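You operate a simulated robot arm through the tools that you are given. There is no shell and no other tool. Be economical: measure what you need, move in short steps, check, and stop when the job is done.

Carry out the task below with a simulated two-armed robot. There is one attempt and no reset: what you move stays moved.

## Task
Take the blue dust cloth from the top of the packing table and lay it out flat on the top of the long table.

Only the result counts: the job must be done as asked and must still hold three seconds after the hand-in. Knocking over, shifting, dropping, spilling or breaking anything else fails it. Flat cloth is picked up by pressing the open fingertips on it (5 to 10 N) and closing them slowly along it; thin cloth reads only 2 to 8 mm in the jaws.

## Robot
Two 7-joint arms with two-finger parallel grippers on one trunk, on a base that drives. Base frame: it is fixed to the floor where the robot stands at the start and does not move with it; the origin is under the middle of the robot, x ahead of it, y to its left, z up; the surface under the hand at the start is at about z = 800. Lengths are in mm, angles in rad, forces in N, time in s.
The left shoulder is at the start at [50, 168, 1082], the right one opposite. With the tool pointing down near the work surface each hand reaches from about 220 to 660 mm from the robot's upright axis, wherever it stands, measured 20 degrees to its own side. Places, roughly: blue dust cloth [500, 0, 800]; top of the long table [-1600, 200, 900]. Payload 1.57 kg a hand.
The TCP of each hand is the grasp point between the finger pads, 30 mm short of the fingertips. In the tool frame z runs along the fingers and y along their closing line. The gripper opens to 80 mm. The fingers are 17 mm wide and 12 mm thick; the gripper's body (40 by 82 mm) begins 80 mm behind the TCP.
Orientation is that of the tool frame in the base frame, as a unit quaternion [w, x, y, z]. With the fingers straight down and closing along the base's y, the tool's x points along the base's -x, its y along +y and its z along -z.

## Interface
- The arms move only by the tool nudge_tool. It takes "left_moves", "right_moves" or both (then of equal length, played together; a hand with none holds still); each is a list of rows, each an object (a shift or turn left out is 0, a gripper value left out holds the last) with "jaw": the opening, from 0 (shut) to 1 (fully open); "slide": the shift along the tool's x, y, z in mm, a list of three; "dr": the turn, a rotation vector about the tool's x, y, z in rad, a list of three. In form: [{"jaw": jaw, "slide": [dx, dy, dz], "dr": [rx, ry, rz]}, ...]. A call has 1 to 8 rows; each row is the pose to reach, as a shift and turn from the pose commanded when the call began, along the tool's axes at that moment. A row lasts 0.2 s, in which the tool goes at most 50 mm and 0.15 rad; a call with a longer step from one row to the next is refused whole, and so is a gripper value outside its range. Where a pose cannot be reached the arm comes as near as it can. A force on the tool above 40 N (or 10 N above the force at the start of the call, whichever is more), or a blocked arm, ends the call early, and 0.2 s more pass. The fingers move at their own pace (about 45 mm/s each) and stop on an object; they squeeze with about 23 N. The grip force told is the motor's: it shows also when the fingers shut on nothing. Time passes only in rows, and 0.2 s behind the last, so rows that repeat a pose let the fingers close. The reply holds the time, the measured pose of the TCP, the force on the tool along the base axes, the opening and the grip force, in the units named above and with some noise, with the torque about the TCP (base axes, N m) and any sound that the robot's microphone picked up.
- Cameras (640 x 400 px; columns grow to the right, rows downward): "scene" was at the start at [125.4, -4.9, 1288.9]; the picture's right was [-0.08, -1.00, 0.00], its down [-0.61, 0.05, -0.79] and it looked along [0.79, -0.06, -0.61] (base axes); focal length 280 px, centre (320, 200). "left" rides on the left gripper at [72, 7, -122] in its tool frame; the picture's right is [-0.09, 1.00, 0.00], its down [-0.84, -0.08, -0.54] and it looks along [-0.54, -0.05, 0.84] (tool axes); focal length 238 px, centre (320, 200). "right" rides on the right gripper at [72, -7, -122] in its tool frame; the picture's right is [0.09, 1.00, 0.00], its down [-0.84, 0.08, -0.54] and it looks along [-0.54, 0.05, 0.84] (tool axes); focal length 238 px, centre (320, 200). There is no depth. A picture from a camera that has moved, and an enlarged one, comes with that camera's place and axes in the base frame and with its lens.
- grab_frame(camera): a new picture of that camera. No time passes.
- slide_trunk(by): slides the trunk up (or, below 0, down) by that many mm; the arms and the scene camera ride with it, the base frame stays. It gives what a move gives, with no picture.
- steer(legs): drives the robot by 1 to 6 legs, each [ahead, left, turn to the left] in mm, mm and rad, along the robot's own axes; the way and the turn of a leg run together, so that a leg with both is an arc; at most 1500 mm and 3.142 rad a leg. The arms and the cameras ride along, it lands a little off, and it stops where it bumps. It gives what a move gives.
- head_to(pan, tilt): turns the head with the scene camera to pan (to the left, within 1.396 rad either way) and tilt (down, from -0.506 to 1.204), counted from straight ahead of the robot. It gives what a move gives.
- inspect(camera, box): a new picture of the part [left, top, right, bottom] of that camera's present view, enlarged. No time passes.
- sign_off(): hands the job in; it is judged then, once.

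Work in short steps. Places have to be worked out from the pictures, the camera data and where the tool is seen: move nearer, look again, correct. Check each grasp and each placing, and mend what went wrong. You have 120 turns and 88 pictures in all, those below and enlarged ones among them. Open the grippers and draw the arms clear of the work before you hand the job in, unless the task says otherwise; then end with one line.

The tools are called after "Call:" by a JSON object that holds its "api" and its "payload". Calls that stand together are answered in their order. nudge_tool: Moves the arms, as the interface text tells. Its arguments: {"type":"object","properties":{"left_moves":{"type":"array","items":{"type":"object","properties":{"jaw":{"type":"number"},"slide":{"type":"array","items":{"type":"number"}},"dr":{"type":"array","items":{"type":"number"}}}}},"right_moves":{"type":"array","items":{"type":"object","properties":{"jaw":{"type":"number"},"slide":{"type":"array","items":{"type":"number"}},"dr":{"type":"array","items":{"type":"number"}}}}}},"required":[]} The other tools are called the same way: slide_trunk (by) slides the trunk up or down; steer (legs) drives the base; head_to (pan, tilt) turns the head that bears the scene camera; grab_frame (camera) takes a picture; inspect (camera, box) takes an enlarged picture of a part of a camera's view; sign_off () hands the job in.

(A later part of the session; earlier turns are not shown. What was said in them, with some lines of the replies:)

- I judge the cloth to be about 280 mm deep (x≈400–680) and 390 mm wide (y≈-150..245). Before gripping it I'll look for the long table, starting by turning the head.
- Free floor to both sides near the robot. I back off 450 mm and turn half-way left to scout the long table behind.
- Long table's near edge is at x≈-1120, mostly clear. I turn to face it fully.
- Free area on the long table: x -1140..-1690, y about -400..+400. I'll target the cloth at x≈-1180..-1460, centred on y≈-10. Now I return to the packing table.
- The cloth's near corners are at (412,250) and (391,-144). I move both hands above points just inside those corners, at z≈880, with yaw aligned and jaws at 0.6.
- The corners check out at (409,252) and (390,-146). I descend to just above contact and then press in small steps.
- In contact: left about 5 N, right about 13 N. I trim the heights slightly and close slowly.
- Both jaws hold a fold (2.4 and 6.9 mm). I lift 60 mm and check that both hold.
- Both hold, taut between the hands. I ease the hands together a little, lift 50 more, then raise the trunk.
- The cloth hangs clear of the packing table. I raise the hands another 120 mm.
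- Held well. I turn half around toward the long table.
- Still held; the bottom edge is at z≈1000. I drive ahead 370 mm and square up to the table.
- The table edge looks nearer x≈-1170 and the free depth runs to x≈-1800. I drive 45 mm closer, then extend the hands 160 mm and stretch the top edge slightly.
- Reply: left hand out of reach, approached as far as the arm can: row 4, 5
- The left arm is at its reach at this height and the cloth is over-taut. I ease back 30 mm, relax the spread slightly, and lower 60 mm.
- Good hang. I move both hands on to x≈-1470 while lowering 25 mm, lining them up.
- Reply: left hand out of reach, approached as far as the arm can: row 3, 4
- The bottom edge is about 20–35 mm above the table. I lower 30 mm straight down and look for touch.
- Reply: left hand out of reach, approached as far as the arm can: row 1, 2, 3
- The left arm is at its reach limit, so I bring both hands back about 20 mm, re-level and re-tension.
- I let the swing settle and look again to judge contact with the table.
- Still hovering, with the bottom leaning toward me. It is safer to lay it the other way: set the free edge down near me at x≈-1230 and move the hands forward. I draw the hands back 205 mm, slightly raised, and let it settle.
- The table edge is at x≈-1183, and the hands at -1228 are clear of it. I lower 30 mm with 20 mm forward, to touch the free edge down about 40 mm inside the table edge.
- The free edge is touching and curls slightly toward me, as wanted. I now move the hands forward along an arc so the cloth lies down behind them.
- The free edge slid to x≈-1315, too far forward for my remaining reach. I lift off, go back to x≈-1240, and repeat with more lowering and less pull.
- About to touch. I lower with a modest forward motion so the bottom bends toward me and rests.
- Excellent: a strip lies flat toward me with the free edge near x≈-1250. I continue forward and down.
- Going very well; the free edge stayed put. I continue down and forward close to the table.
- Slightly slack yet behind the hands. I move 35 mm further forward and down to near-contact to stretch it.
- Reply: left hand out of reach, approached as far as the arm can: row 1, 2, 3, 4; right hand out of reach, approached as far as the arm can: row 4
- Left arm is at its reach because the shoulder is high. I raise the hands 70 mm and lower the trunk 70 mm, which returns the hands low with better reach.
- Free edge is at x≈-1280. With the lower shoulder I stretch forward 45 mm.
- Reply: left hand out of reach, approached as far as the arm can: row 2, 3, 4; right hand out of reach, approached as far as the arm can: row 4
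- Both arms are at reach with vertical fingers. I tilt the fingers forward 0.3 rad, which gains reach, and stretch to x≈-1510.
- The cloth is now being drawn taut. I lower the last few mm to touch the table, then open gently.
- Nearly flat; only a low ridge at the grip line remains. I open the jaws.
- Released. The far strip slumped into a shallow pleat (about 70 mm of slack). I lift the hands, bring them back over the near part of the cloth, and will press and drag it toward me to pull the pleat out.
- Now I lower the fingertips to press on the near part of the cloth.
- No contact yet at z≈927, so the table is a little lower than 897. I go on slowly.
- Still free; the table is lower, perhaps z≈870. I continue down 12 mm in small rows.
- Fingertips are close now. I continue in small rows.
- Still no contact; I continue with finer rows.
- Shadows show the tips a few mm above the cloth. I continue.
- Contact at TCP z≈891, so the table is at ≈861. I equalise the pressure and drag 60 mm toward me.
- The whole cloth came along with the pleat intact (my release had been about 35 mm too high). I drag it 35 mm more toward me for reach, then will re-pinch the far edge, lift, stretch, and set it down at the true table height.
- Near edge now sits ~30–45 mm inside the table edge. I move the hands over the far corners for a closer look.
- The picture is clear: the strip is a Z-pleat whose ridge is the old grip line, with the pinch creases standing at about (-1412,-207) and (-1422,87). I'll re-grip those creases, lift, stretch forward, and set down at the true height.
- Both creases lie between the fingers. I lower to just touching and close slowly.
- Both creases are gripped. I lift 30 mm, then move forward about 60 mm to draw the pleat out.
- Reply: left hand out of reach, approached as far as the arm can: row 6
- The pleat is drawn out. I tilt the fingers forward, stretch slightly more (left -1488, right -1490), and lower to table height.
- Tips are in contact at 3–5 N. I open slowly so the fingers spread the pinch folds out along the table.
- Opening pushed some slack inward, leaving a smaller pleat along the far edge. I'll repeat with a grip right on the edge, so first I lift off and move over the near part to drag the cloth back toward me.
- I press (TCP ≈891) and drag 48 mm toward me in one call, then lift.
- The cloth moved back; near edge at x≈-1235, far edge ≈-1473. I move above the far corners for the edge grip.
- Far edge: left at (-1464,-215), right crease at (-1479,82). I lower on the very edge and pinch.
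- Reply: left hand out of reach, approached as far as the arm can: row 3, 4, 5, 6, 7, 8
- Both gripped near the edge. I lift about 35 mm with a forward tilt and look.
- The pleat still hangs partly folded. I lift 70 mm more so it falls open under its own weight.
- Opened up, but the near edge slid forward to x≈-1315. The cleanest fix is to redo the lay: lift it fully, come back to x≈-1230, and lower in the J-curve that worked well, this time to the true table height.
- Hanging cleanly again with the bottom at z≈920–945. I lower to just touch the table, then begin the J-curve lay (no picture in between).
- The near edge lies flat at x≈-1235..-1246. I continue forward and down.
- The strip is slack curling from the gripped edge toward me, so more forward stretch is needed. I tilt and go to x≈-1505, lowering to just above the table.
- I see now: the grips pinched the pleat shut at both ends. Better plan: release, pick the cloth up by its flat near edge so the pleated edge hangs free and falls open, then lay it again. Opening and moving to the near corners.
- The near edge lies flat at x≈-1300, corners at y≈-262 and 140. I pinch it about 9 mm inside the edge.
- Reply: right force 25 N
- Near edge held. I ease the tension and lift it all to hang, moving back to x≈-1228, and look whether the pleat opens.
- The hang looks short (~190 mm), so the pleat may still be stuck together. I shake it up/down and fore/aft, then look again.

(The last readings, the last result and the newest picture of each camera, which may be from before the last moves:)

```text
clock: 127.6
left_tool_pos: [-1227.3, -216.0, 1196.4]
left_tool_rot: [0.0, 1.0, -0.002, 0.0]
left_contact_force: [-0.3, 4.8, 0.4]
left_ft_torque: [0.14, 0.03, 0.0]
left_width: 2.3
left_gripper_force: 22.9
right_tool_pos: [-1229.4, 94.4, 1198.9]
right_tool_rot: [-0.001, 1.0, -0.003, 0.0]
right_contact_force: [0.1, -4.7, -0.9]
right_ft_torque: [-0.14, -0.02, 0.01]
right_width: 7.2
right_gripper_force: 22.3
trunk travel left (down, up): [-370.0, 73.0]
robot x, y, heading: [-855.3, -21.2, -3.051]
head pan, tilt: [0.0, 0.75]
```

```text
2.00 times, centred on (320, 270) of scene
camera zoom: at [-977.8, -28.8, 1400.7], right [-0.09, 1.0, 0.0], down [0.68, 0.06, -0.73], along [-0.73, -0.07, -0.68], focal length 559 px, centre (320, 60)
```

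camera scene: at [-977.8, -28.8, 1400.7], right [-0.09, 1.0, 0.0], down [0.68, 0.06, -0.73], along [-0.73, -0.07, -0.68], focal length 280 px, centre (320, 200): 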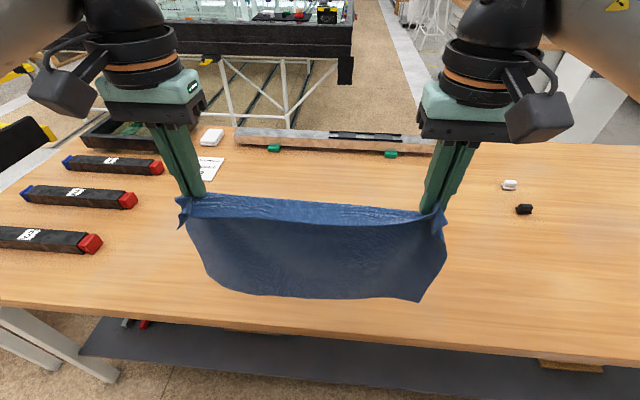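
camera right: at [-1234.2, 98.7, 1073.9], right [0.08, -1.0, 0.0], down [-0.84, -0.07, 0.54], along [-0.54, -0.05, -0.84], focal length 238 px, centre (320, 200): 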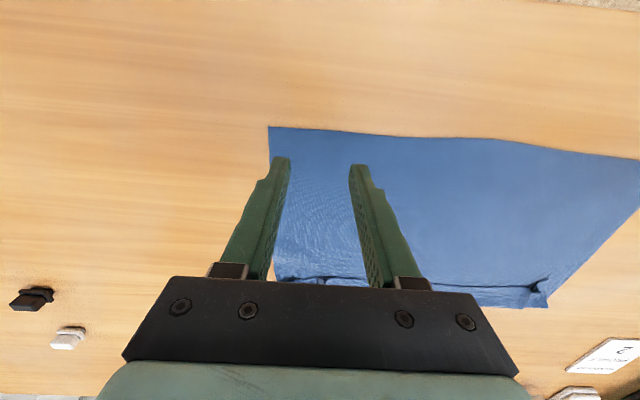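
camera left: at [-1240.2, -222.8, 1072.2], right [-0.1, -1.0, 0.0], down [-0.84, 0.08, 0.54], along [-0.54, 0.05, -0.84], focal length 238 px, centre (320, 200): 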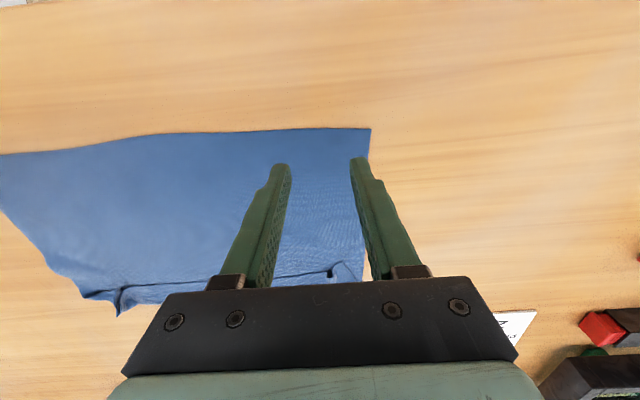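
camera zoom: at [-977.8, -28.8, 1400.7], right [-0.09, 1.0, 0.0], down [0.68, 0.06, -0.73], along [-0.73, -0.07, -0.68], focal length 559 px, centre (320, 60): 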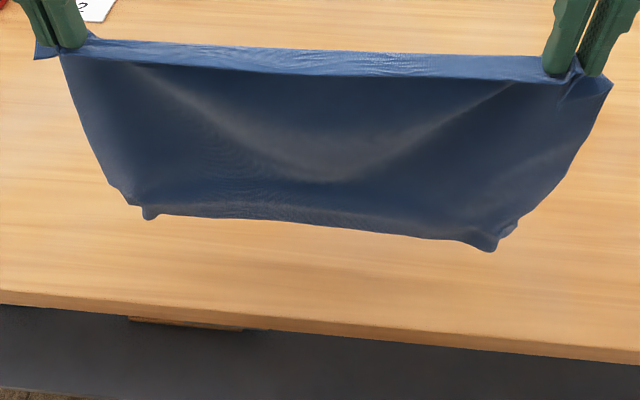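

The bottom is the old ridge with a 35 mm strip hooked up behind it. Laying by pulling back toward me will make that strip trail away and open out. I move forward to x≈-1440 at lower height.

Call:
{"api": "nudge_tool", "payload": {"left_moves": [{"slide": [-35, -1, 8]}, {"slide": [-75, -2, 18], "dr": [0, -0.05, 0]}, {"slide": [-115, -2, 30], "dr": [0, -0.1, 0]}, {"slide": [-155, -2, 44], "dr": [0, -0.15, 0]}, {"slide": [-190, -2, 58], "dr": [0, -0.2, 0]}, {"slide": [-215, -2, 70], "dr": [0, -0.2, 0]}, {"slide": [-225, -2, 78], "dr": [0, -0.2, 0]}], "right_moves": [{"slide": [-35, 1, 8]}, {"slide": [-75, 2, 18], "dr": [0, -0.05, 0]}, {"slide": [-115, 2, 30], "dr": [0, -0.1, 0]}, {"slide": [-155, 2, 44], "dr": [0, -0.15, 0]}, {"slide": [-190, 2, 58], "dr": [0, -0.2, 0]}, {"slide": [-215, 2, 70], "dr": [0, -0.2, 0]}, {"slide": [-223, 2, 80], "dr": [0, -0.2, 0]}]}}

Call:
{"api": "inspect", "payload": {"camera": "scene", "box": [180, 120, 480, 305]}}

```text
clock: 129.2
left_tool_pos: [-1453.6, -212.4, 1119.1]
left_tool_rot: [0.0, 0.995, -0.004, -0.1]
left_contact_force: [-0.3, 0.2, -1.0]
left_ft_torque: [0.01, -0.01, -0.03]
left_width: 2.2
left_gripper_force: 23.0
right_tool_pos: [-1452.9, 91.6, 1117.0]
right_tool_rot: [0.0, 0.995, -0.003, -0.1]
right_contact_force: [0.0, 0.1, 0.0]
right_ft_torque: [-0.04, -0.04, 0.02]
right_width: 7.0
right_gripper_force: 23.4
trunk travel left (down, up): [-370.0, 73.0]
robot x, y, heading: [-854.5, -20.9, -3.046]
head pan, tilt: [0.0, 0.75]
```

```text
2.13 times, centred on (330, 212) of scene
camera zoom: at [-978.0, -28.7, 1400.7], right [-0.09, 1.0, 0.0], down [0.68, 0.06, -0.73], along [-0.73, -0.07, -0.68], focal length 596 px, centre (299, 173)
```

zoom: 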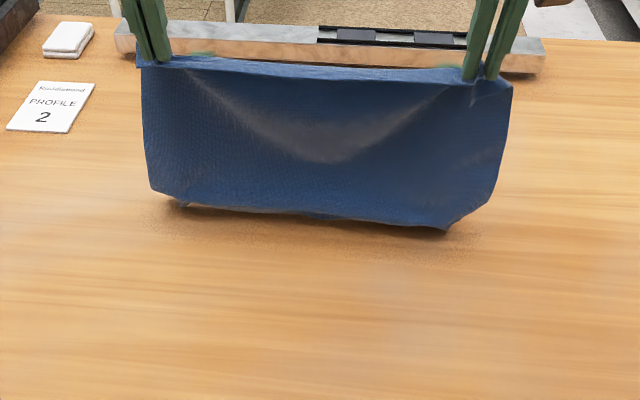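

The bottom is ~30 mm above the table. I lower with a little forward, then pull back while lowering so the strip trails and the cloth starts to lie down.

Call:
{"api": "nudge_tool", "payload": {"left_moves": [{"slide": [-9, 0, 20], "dr": [0, -0.05, 0]}, {"slide": [-17, 0, 39], "dr": [0, -0.08, 0]}, {"slide": [-5, 0, 42], "dr": [0, -0.05, 0]}, {"slide": [12, 0, 45]}, {"slide": [30, 0, 47], "dr": [0, 0.05, 0]}, {"slide": [48, 0, 50], "dr": [0, 0.1, 0]}, {"slide": [64, 0, 59], "dr": [0, 0.15, 0]}, {"slide": [80, 0, 69], "dr": [0, 0.2, 0]}], "right_moves": [{"slide": [-9, 0, 18], "dr": [0, -0.05, 0]}, {"slide": [-17, 0, 37], "dr": [0, -0.08, 0]}, {"slide": [-5, 0, 40], "dr": [0, -0.05, 0]}, {"slide": [12, 0, 43]}, {"slide": [30, 0, 45], "dr": [0, 0.05, 0]}, {"slide": [48, 0, 48], "dr": [0, 0.1, 0]}, {"slide": [64, 0, 57], "dr": [0, 0.15, 0]}, {"slide": [80, 0, 67], "dr": [0, 0.2, 0]}]}}

Call:
{"api": "inspect", "payload": {"camera": "scene", "box": [180, 120, 480, 305]}}

Call:
{"api": "grab_frame", "payload": {"camera": "left"}}

```text
clock: 131.0
left_tool_pos: [-1389.4, -214.9, 1035.2]
left_tool_rot: [0.0, 1.0, -0.002, 0.001]
left_contact_force: [0.0, 1.9, 0.2]
left_ft_torque: [0.06, -0.01, 0.0]
left_width: 2.0
left_gripper_force: 22.4
right_tool_pos: [-1386.7, 92.5, 1035.4]
right_tool_rot: [0.001, 1.0, -0.004, 0.0]
right_contact_force: [0.5, -1.3, 0.4]
right_ft_torque: [-0.04, -0.02, -0.06]
right_width: 7.1
right_gripper_force: 22.9
trunk travel left (down, up): [-370.0, 73.0]
robot x, y, heading: [-852.8, -21.1, -3.045]
head pan, tilt: [0.0, 0.75]
```

```text
2.13 times, centred on (330, 212) of scene
camera zoom: at [-977.9, -28.9, 1400.7], right [-0.09, 1.0, 0.0], down [0.68, 0.06, -0.73], along [-0.73, -0.07, -0.68], focal length 596 px, centre (299, 173)
```

zoom: 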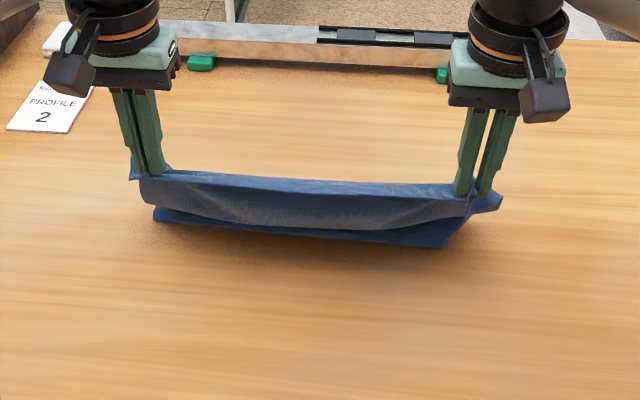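

```text
8 pictures are left
camera left: at [-1317.5, -222.6, 1156.1], right [-0.1, -1.0, 0.0], down [-0.84, 0.08, 0.54], along [-0.54, 0.05, -0.84], focal length 238 px, centre (320, 200)
```

left: 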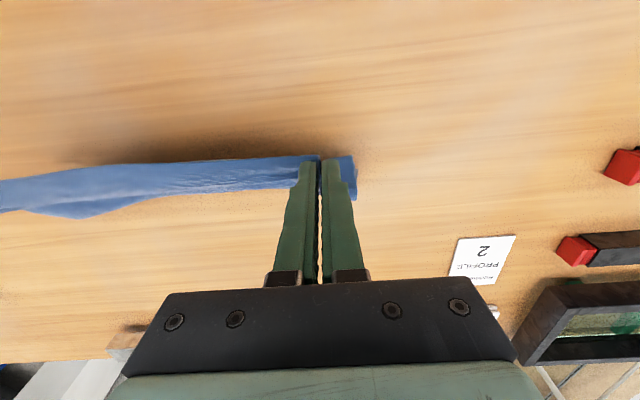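

The cloth is partly on the table with slack. I pull back and lower progressively to just above the table, going as far as needed to draw it straight.

Call:
{"api": "nudge_tool", "payload": {"left_moves": [{"slide": [18, 0, 16]}, {"slide": [38, 0, 32]}, {"slide": [58, 0, 50]}, {"slide": [79, 0, 68]}, {"slide": [100, 0, 86]}, {"slide": [120, 0, 104]}, {"slide": [140, 0, 121]}, {"slide": [160, 0, 136]}], "right_moves": [{"slide": [18, 0, 16]}, {"slide": [38, 0, 32]}, {"slide": [58, 0, 50]}, {"slide": [79, 0, 68]}, {"slide": [100, 0, 86]}, {"slide": [120, 0, 104]}, {"slide": [140, 0, 121]}, {"slide": [160, 0, 136]}]}}

Call:
{"api": "inspect", "payload": {"camera": "scene", "box": [180, 180, 480, 365]}}

```text
clock: 132.8
left_tool_pos: [-1225.5, -213.2, 900.4]
left_tool_rot: [0.0, 1.0, -0.003, -0.001]
left_contact_force: [0.2, 0.7, -0.7]
left_ft_torque: [0.04, -0.04, 0.01]
left_width: 2.3
left_gripper_force: 22.5
right_tool_pos: [-1227.0, 90.5, 900.7]
right_tool_rot: [-0.001, 1.0, -0.003, 0.0]
right_contact_force: [-0.4, -0.8, -0.1]
right_ft_torque: [-0.03, 0.0, 0.01]
right_width: 6.9
right_gripper_force: 23.6
trunk travel left (down, up): [-370.0, 73.0]
robot x, y, heading: [-855.1, -21.0, -3.046]
head pan, tilt: [0.0, 0.75]
```

```text
2.13 times, centred on (330, 272) of scene
camera zoom: at [-977.5, -28.8, 1400.8], right [-0.09, 1.0, 0.0], down [0.68, 0.06, -0.73], along [-0.73, -0.07, -0.68], focal length 596 px, centre (299, 45)
```

zoom: 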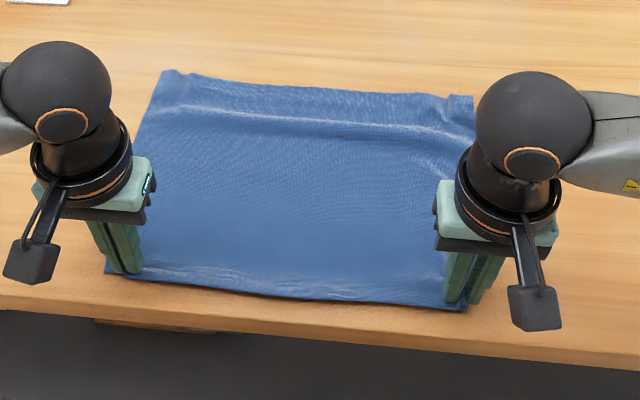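

Excellent: the pleat is gone, and the cloth spans x≈-1490..-1220 with only a soft wave. I draw back 10 mm, lower to the table, and open gently by a small amount.

Call:
{"api": "nudge_tool", "payload": {"left_moves": [{"slide": [4, 1, 2]}, {"slide": [8, 1, 4]}, {"slide": [11, 1, 6]}, {"slide": [11, 1, 7]}], "right_moves": [{"slide": [4, -1, 2]}, {"slide": [8, -1, 4]}, {"slide": [11, -1, 6]}, {"slide": [11, -1, 7]}]}}

Call:
{"api": "nudge_tool", "payload": {"left_moves": [{"jaw": 0.08}, {"jaw": 0.16}, {"jaw": 0.25}, {"jaw": 0.25}, {"slide": [0, 0, -12]}, {"slide": [0, 0, -35]}, {"slide": [0, 0, -75]}], "right_moves": [{"jaw": 0.08}, {"jaw": 0.16}, {"jaw": 0.25}, {"jaw": 0.25}, {"slide": [0, 0, -12]}, {"slide": [0, 0, -35]}, {"slide": [0, 0, -75]}]}}

Call:
{"api": "inspect", "payload": {"camera": "scene", "box": [180, 180, 480, 365]}}

```text
clock: 133.8
left_tool_pos: [-1218.4, -215.9, 892.7]
left_tool_rot: [0.001, 1.0, -0.002, -0.001]
left_contact_force: [-0.1, 1.3, 1.7]
left_ft_torque: [0.0, -0.01, -0.01]
left_width: 2.1
left_gripper_force: 22.8
right_tool_pos: [-1216.3, 90.6, 894.2]
right_tool_rot: [0.0, 1.0, -0.003, 0.0]
right_contact_force: [0.5, -1.0, 0.0]
right_ft_torque: [-0.03, 0.02, 0.01]
right_width: 7.1
right_gripper_force: 22.6
trunk travel left (down, up): [-370.0, 73.0]
robot x, y, heading: [-855.4, -19.7, -3.047]
head pan, tilt: [0.0, 0.75]
```

```text
clock: 135.4
left_tool_pos: [-1218.9, -213.8, 967.8]
left_tool_rot: [0.0, 1.0, -0.002, 0.0]
left_contact_force: [0.6, -0.5, -0.4]
left_ft_torque: [0.0, -0.02, 0.0]
left_width: 19.6
left_gripper_force: 0.1
right_tool_pos: [-1215.5, 91.5, 967.5]
right_tool_rot: [0.0, 1.0, -0.004, 0.0]
right_contact_force: [-0.2, -0.3, 0.4]
right_ft_torque: [0.02, -0.02, 0.01]
right_width: 20.0
right_gripper_force: 0.0
trunk travel left (down, up): [-370.0, 73.0]
robot x, y, heading: [-851.8, -23.0, -3.048]
head pan, tilt: [0.0, 0.75]
```

```text
2.13 times, centred on (330, 272) of scene
camera zoom: at [-977.5, -28.7, 1400.7], right [-0.09, 1.0, 0.0], down [0.68, 0.06, -0.73], along [-0.73, -0.07, -0.68], focal length 596 px, centre (299, 45)
```

zoom: 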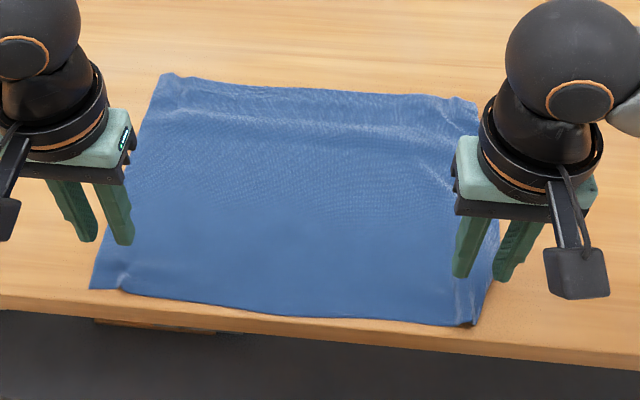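

Nearly flat, with only small pinch creases by the near corners. I draw the hands up and aside for an unobstructed look.

Call:
{"api": "nudge_tool", "payload": {"left_moves": [{"slide": [0, 15, -40]}, {"slide": [0, 50, -70]}, {"slide": [0, 90, -90]}, {"slide": [0, 125, -100]}], "right_moves": [{"slide": [0, -15, -40]}, {"slide": [0, -50, -70]}, {"slide": [0, -90, -90]}, {"slide": [0, -125, -100]}]}}

Call:
{"api": "inspect", "payload": {"camera": "scene", "box": [190, 190, 450, 350]}}

```text
clock: 136.4
left_tool_pos: [-1217.4, -340.4, 1069.5]
left_tool_rot: [0.0, 1.0, -0.003, -0.001]
left_contact_force: [0.4, 0.0, 0.1]
left_ft_torque: [0.0, 0.02, 0.02]
left_width: 19.9
left_gripper_force: 0.0
right_tool_pos: [-1216.1, 219.9, 1067.9]
right_tool_rot: [0.0, 1.0, -0.003, 0.0]
right_contact_force: [0.2, 0.0, -0.1]
right_ft_torque: [0.02, 0.02, 0.0]
right_width: 19.7
right_gripper_force: 0.0
trunk travel left (down, up): [-370.0, 73.0]
robot x, y, heading: [-854.2, -19.9, -3.046]
head pan, tilt: [0.0, 0.75]
```

```text
2.46 times, centred on (320, 270) of scene
camera zoom: at [-977.2, -28.7, 1400.8], right [-0.09, 1.0, 0.0], down [0.68, 0.06, -0.73], along [-0.73, -0.07, -0.68], focal length 688 px, centre (320, 28)
```

zoom: 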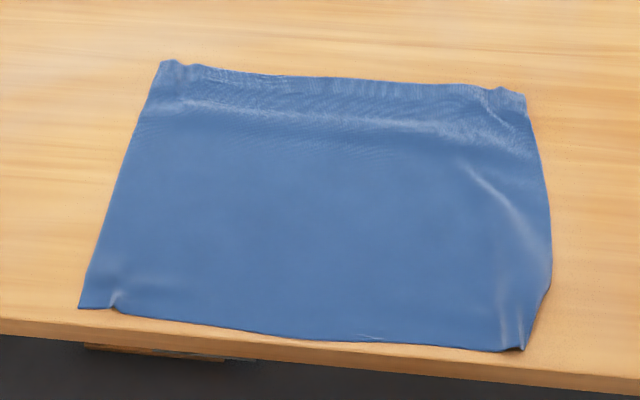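

Very flat except the near right corner, which is still gathered by the pinch crease at about (-1217,97). I'll pin the cloth with the left hand and pull that corner outward with the right fingertips.

Call:
{"api": "nudge_tool", "payload": {"left_moves": [{"jaw": 0, "slide": [-15, -44, 5]}, {"slide": [-30, -88, 10]}, {"slide": [-45, -132, 20]}, {"slide": [-60, -165, 50]}, {"slide": [-70, -175, 95]}, {"slide": [-70, -175, 140]}, {"slide": [-70, -175, 168]}, {"slide": [-70, -175, 174]}], "right_moves": [{"jaw": 0, "slide": [-2, 30, 10]}, {"slide": [-5, 60, 30]}, {"slide": [-8, 90, 60]}, {"slide": [-10, 107, 95]}, {"slide": [-10, 107, 130]}, {"slide": [-10, 107, 155]}, {"slide": [-10, 107, 168]}, {"slide": [-10, 107, 172]}]}}

Call:
{"api": "nudge_tool", "payload": {"left_moves": [{"slide": [0, 0, 2]}, {"slide": [0, 0, 3.8]}, {"slide": [0, 0, 4.2]}], "right_moves": [{"slide": [0, 0, 2]}, {"slide": [0, 0, 3.6]}, {"slide": [0, 0, 4]}]}}

```text
clock: 138.2
left_tool_pos: [-1287.1, -163.8, 892.2]
left_tool_rot: [-0.001, 1.0, -0.004, -0.001]
left_contact_force: [0.1, 0.0, 0.1]
left_ft_torque: [0.01, 0.01, 0.0]
left_width: 0.0
left_gripper_force: 21.7
right_tool_pos: [-1227.1, 109.9, 896.6]
right_tool_rot: [0.0, 1.0, -0.004, 0.0]
right_contact_force: [-0.6, 0.0, -0.1]
right_ft_torque: [-0.01, 0.0, -0.01]
right_width: 0.1
right_gripper_force: 21.1
trunk travel left (down, up): [-370.0, 73.0]
robot x, y, heading: [-854.1, -19.0, -3.05]
head pan, tilt: [0.0, 0.75]
```

```text
clock: 139.0
left_tool_pos: [-1288.6, -163.8, 890.4]
left_tool_rot: [-0.001, 1.0, -0.003, -0.002]
left_contact_force: [0.6, 0.3, 13.3]
left_ft_torque: [0.01, -0.06, -0.01]
left_width: 0.0
left_gripper_force: 21.2
right_tool_pos: [-1225.9, 110.8, 893.0]
right_tool_rot: [0.0, 1.0, -0.003, 0.0]
right_contact_force: [0.0, -0.1, 0.3]
right_ft_torque: [0.03, 0.01, 0.0]
right_width: 0.0
right_gripper_force: 21.6
trunk travel left (down, up): [-370.0, 73.0]
robot x, y, heading: [-853.0, -21.8, -3.047]
head pan, tilt: [0.0, 0.75]
```

The left hand pins at 13 N. The right hand goes the last 2 mm and drags outward 32 mm.

Call:
{"api": "nudge_tool", "payload": {"right_moves": [{"slide": [0, 0, 1.4]}, {"slide": [0, 0, 2.2]}, {"slide": [0, -6, 2.2]}, {"slide": [0, -12, 2.2]}, {"slide": [0, -19, 2.2]}, {"slide": [0, -26, 2.2]}, {"slide": [0, -32, 2.2]}]}}

Call:
{"api": "inspect", "payload": {"camera": "scene", "box": [190, 190, 450, 350]}}

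```text
clock: 140.6
left_tool_pos: [-1286.2, -163.8, 891.6]
left_tool_rot: [-0.002, 1.0, -0.002, -0.002]
left_contact_force: [-3.6, 4.9, 19.1]
left_ft_torque: [0.12, 0.05, 0.02]
left_width: 0.0
left_gripper_force: 21.9
right_tool_pos: [-1225.1, 139.5, 892.5]
right_tool_rot: [0.002, 1.0, -0.003, -0.004]
right_contact_force: [-1.6, -10.0, 21.3]
right_ft_torque: [-0.4, 0.0, 0.03]
right_width: 0.1
right_gripper_force: 22.0
trunk travel left (down, up): [-370.0, 73.0]
robot x, y, heading: [-854.8, -21.1, -3.044]
head pan, tilt: [0.0, 0.75]
```

```text
2.46 times, centred on (320, 270) of scene
camera zoom: at [-975.4, -29.4, 1401.2], right [-0.09, 1.0, 0.0], down [0.68, 0.06, -0.73], along [-0.73, -0.07, -0.68], focal length 688 px, centre (320, 28)
```

zoom: 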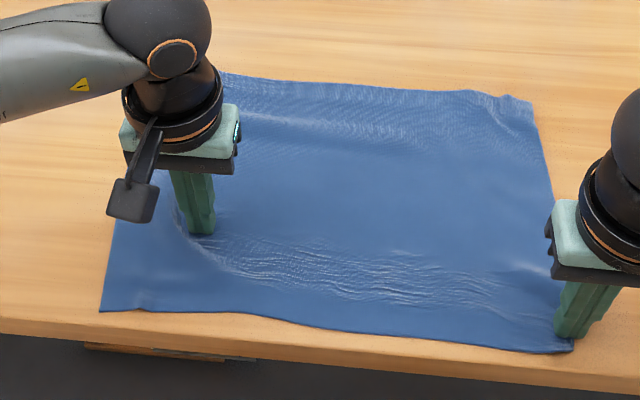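

The corner is spread; the ripples are just tension. I ease it by 4 mm and lift both hands straight up and aside.

Call:
{"api": "nudge_tool", "payload": {"left_moves": [{"slide": [0, 0, 0]}, {"slide": [0, 0, -3]}, {"slide": [0, 0, -30]}, {"slide": [0, 20, -75]}, {"slide": [10, 60, -105]}, {"slide": [20, 105, -125]}, {"slide": [30, 150, -135]}, {"slide": [40, 190, -140]}], "right_moves": [{"slide": [0, 4, 0]}, {"slide": [0, 4, -3]}, {"slide": [0, 4, -30]}, {"slide": [0, 0, -75]}, {"slide": [0, -25, -110]}, {"slide": [0, -60, -135]}, {"slide": [0, -90, -140]}, {"slide": [0, -110, -140]}]}}

Call:
{"api": "inspect", "payload": {"camera": "scene", "box": [190, 190, 450, 350]}}

```text
refused: row 5 steps farther than a row can; nothing moved
```

```text
2.46 times, centred on (320, 270) of scene
camera zoom: at [-975.4, -29.4, 1401.2], right [-0.09, 1.0, 0.0], down [0.68, 0.06, -0.73], along [-0.73, -0.07, -0.68], focal length 688 px, centre (320, 28)
```

zoom: 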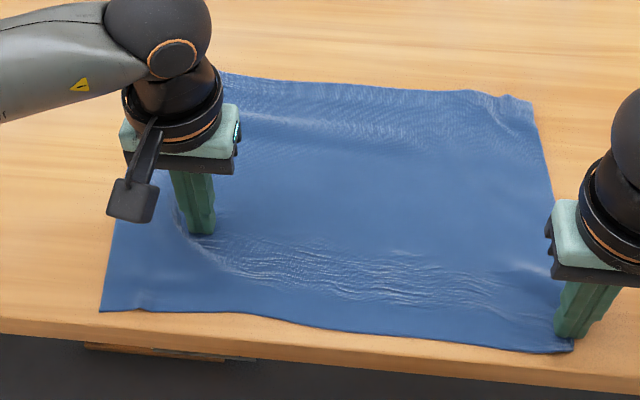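

The step was too long and the call was refused; I resend it with shorter steps.

Call:
{"api": "nudge_tool", "payload": {"left_moves": [{"slide": [0, 0, 0]}, {"slide": [0, 0, -3]}, {"slide": [0, 0, -30]}, {"slide": [0, 10, -70]}, {"slide": [5, 40, -98]}, {"slide": [12, 78, -115]}, {"slide": [20, 118, -125]}, {"slide": [28, 158, -130]}], "right_moves": [{"slide": [0, 4, 0]}, {"slide": [0, 4, -3]}, {"slide": [0, 4, -30]}, {"slide": [0, 0, -70]}, {"slide": [0, -20, -105]}, {"slide": [0, -50, -130]}, {"slide": [0, -80, -140]}, {"slide": [0, -100, -140]}]}}

```text
clock: 142.4
left_tool_pos: [-1259.5, -323.6, 1019.4]
left_tool_rot: [0.0, 1.0, -0.004, -0.001]
left_contact_force: [0.2, -0.2, 0.5]
left_ft_torque: [0.02, 0.05, 0.01]
left_width: 0.3
left_gripper_force: 21.5
right_tool_pos: [-1225.2, 240.6, 1031.5]
right_tool_rot: [0.0, 1.0, -0.002, 0.0]
right_contact_force: [0.1, 0.0, -0.4]
right_ft_torque: [0.04, -0.05, 0.02]
right_width: 0.1
right_gripper_force: 21.3
trunk travel left (down, up): [-370.0, 73.0]
robot x, y, heading: [-854.5, -16.3, -3.048]
head pan, tilt: [0.0, 0.75]
```

Both hands are clear. I look at the cloth (two pictures left).

Call:
{"api": "inspect", "payload": {"camera": "scene", "box": [190, 190, 450, 350]}}

```text
2.46 times, centred on (320, 270) of scene
camera zoom: at [-977.3, -29.1, 1400.8], right [-0.09, 1.0, 0.0], down [0.68, 0.06, -0.73], along [-0.73, -0.07, -0.68], focal length 688 px, centre (320, 28)
```

zoom: 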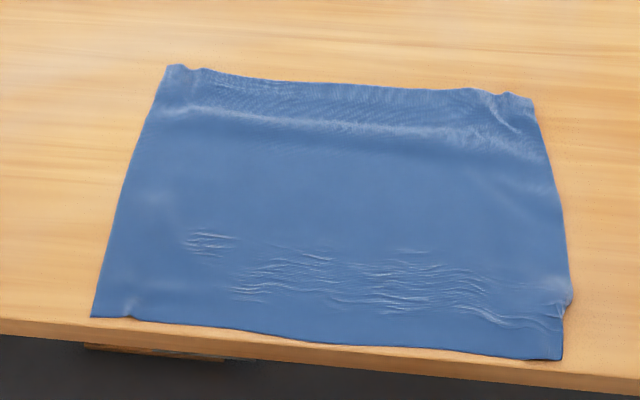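

Flat, with only faint ripples, but the near edge is just a few mm inside the table's edge. I'll press near the far edge with tilted fingers and draw the whole cloth ~35 mm further onto the table.

Call:
{"api": "nudge_tool", "payload": {"left_moves": [{"jaw": 0.4, "slide": [-22, -17, 0]}, {"slide": [-45, -34, 5]}, {"slide": [-68, -51, 10], "dr": [0, -0.06, 0]}, {"slide": [-90, -70, 15], "dr": [0, -0.12, 0]}, {"slide": [-113, -88, 25], "dr": [0, -0.18, 0]}, {"slide": [-135, -107, 35], "dr": [0, -0.24, 0]}, {"slide": [-158, -125, 48], "dr": [0, -0.3, 0]}, {"slide": [-180, -140, 60], "dr": [0, -0.3, 0]}], "right_moves": [{"jaw": 0.4, "slide": [-27, 0, 0]}, {"slide": [-54, 25, 5]}, {"slide": [-81, 50, 10], "dr": [0, -0.06, 0]}, {"slide": [-108, 76, 20], "dr": [0, -0.12, 0]}, {"slide": [-135, 102, 30], "dr": [0, -0.18, 0]}, {"slide": [-162, 128, 42], "dr": [0, -0.24, 0]}, {"slide": [-189, 152, 57], "dr": [0, -0.3, 0]}, {"slide": [-215, 175, 72], "dr": [0, -0.3, 0]}]}}

```text
clock: 144.2
left_tool_pos: [-1438.7, -181.5, 959.7]
left_tool_rot: [0.0, 0.989, -0.003, -0.149]
left_contact_force: [0.0, -0.1, -0.7]
left_ft_torque: [-0.02, 0.01, 0.0]
left_width: 32.3
left_gripper_force: 0.1
right_tool_pos: [-1443.8, 69.7, 958.1]
right_tool_rot: [0.0, 0.989, -0.003, -0.149]
right_contact_force: [0.2, 0.6, -0.9]
right_ft_torque: [-0.01, -0.03, 0.02]
right_width: 32.0
right_gripper_force: 0.0
trunk travel left (down, up): [-370.0, 73.0]
robot x, y, heading: [-857.4, -20.7, -3.052]
head pan, tilt: [0.0, 0.75]
```

I lower to about contact height.

Call:
{"api": "nudge_tool", "payload": {"left_moves": [{"slide": [10, 0, 32]}, {"slide": [17.5, 0, 56]}, {"slide": [19, 0, 61.5]}, {"slide": [19.6, 0, 63.3]}, {"slide": [19.8, 0, 64]}], "right_moves": [{"slide": [10, 0, 31]}, {"slide": [17, 0, 54]}, {"slide": [18.5, 0, 60]}, {"slide": [19.1, 0, 61.7]}, {"slide": [19.4, 0, 62.4]}]}}

```text
clock: 145.4
left_tool_pos: [-1439.4, -181.2, 892.1]
left_tool_rot: [-0.001, 0.989, -0.003, -0.15]
left_contact_force: [-0.4, 0.9, 0.7]
left_ft_torque: [0.03, 0.01, -0.04]
left_width: 32.1
left_gripper_force: 0.0
right_tool_pos: [-1440.7, 70.1, 893.8]
right_tool_rot: [0.001, 0.989, -0.003, -0.15]
right_contact_force: [-0.7, -0.5, 0.0]
right_ft_torque: [0.01, -0.02, 0.0]
right_width: 32.1
right_gripper_force: 0.1
trunk travel left (down, up): [-370.0, 73.0]
robot x, y, heading: [-858.0, -18.8, -3.048]
head pan, tilt: [0.0, 0.75]
```

Just at contact. I press 1–2 mm more and drag 36 mm forward, then lift off.

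Call:
{"api": "nudge_tool", "payload": {"left_moves": [{"slide": [0.4, 0, 1.3]}, {"slide": [-8.2, 0, 4.0]}, {"slide": [-16.8, 0, 6.6]}, {"slide": [-25.4, 0, 9.3]}, {"slide": [-34, 0, 12]}], "right_moves": [{"slide": [0.7, 0, 2.2]}, {"slide": [-7.9, 0, 4.9]}, {"slide": [-16.5, 0, 7.5]}, {"slide": [-25.1, 0, 10.2]}, {"slide": [-33.7, 0, 12.9]}]}}

```text
clock: 146.6
left_tool_pos: [-1475.9, -180.4, 891.7]
left_tool_rot: [0.0, 0.988, -0.002, -0.152]
left_contact_force: [0.4, -0.3, 3.6]
left_ft_torque: [0.0, -0.03, -0.02]
left_width: 31.8
left_gripper_force: 0.0
right_tool_pos: [-1475.1, 67.6, 892.6]
right_tool_rot: [0.0, 0.989, -0.003, -0.15]
right_contact_force: [1.9, 0.0, 7.8]
right_ft_torque: [0.04, -0.06, -0.02]
right_width: 31.9
right_gripper_force: 0.1
trunk travel left (down, up): [-370.0, 73.0]
robot x, y, heading: [-853.8, -19.1, -3.046]
head pan, tilt: [0.0, 0.75]
```

Drag done with good pressure. I lift straight up and then aside.

Call:
{"api": "nudge_tool", "payload": {"left_moves": [{"slide": [-3, 0, -10]}, {"slide": [-12, 0, -40]}, {"slide": [-22, 0, -75]}, {"slide": [-20, 30, -100]}, {"slide": [-5, 65, -120], "dr": [0, 0.1, 0]}, {"slide": [10, 100, -130], "dr": [0, 0.2, 0]}, {"slide": [25, 135, -140], "dr": [0, 0.3, 0]}, {"slide": [40, 165, -150], "dr": [0, 0.3, 0]}], "right_moves": [{"slide": [-3, 0, -10]}, {"slide": [-12, 0, -40]}, {"slide": [-22, 0, -75]}, {"slide": [-20, -30, -100]}, {"slide": [-5, -65, -120], "dr": [0, 0.1, 0]}, {"slide": [10, -100, -130], "dr": [0, 0.2, 0]}, {"slide": [25, -135, -140], "dr": [0, 0.3, 0]}, {"slide": [40, -165, -150], "dr": [0, 0.3, 0]}]}}

Call:
{"api": "inspect", "payload": {"camera": "scene", "box": [180, 170, 460, 345]}}

```text
clock: 148.4
left_tool_pos: [-1394.9, -344.5, 1023.9]
left_tool_rot: [0.0, 1.0, -0.004, -0.001]
left_contact_force: [0.2, -0.1, 0.0]
left_ft_torque: [0.04, 0.04, -0.01]
left_width: 31.9
left_gripper_force: 0.0
right_tool_pos: [-1392.0, 233.4, 1023.7]
right_tool_rot: [0.0, 1.0, -0.003, 0.0]
right_contact_force: [0.4, 0.1, -0.2]
right_ft_torque: [0.04, -0.01, 0.02]
right_width: 32.1
right_gripper_force: 0.2
trunk travel left (down, up): [-370.0, 73.0]
robot x, y, heading: [-854.0, -16.0, -3.047]
head pan, tilt: [0.0, 0.75]
```

```text
2.29 times, centred on (320, 258) of scene
camera zoom: at [-976.7, -28.9, 1400.9], right [-0.09, 1.0, 0.0], down [0.68, 0.06, -0.73], along [-0.73, -0.07, -0.68], focal length 639 px, centre (320, 69)
```

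zoom: 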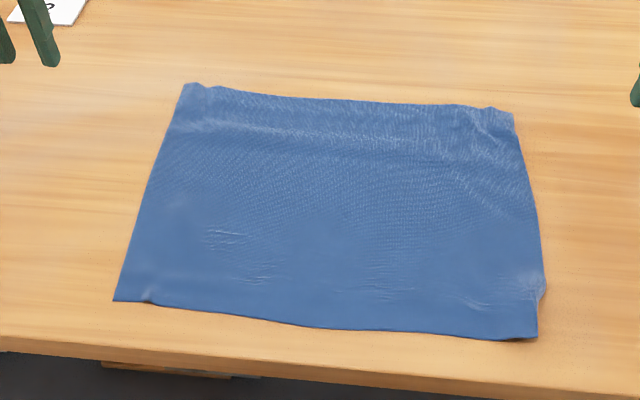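

The cloth lies flat with a clear margin on every side. I open the grippers fully, draw the arms up and back, and then hand in.

Call:
{"api": "nudge_tool", "payload": {"left_moves": [{"jaw": 1, "slide": [0, 0, -30]}, {"slide": [30, 0, -60]}, {"slide": [60, 0, -80]}, {"slide": [90, 0, -80]}, {"slide": [90, 0, -80]}], "right_moves": [{"jaw": 1, "slide": [0, 0, -30]}, {"slide": [30, 0, -60]}, {"slide": [60, 0, -80]}, {"slide": [90, 0, -80]}, {"slide": [90, 0, -80]}]}}

Call:
{"api": "sign_off", "payload": {}}

```text
clock: 149.6
left_tool_pos: [-1304.7, -345.4, 1103.8]
left_tool_rot: [0.0, 1.0, -0.003, 0.0]
left_contact_force: [0.6, -0.4, 0.0]
left_ft_torque: [0.02, -0.01, 0.01]
left_width: 79.9
left_gripper_force: 0.0
right_tool_pos: [-1304.5, 233.0, 1102.1]
right_tool_rot: [0.0, 1.0, -0.004, 0.0]
right_contact_force: [0.3, -0.2, -0.3]
right_ft_torque: [0.03, 0.02, -0.04]
right_width: 80.0
right_gripper_force: 0.2
trunk travel left (down, up): [-370.0, 73.0]
robot x, y, heading: [-850.3, -19.1, -3.047]
head pan, tilt: [0.0, 0.75]
```

```text
The job is handed in.
```

The blue dust cloth is lying flat on top of the long table, apart from faint ripples and small pinch creases at the corners, about 30 mm in from the near table edge; the grippers are open, the arms are clear, and I saw nothing else disturbed.
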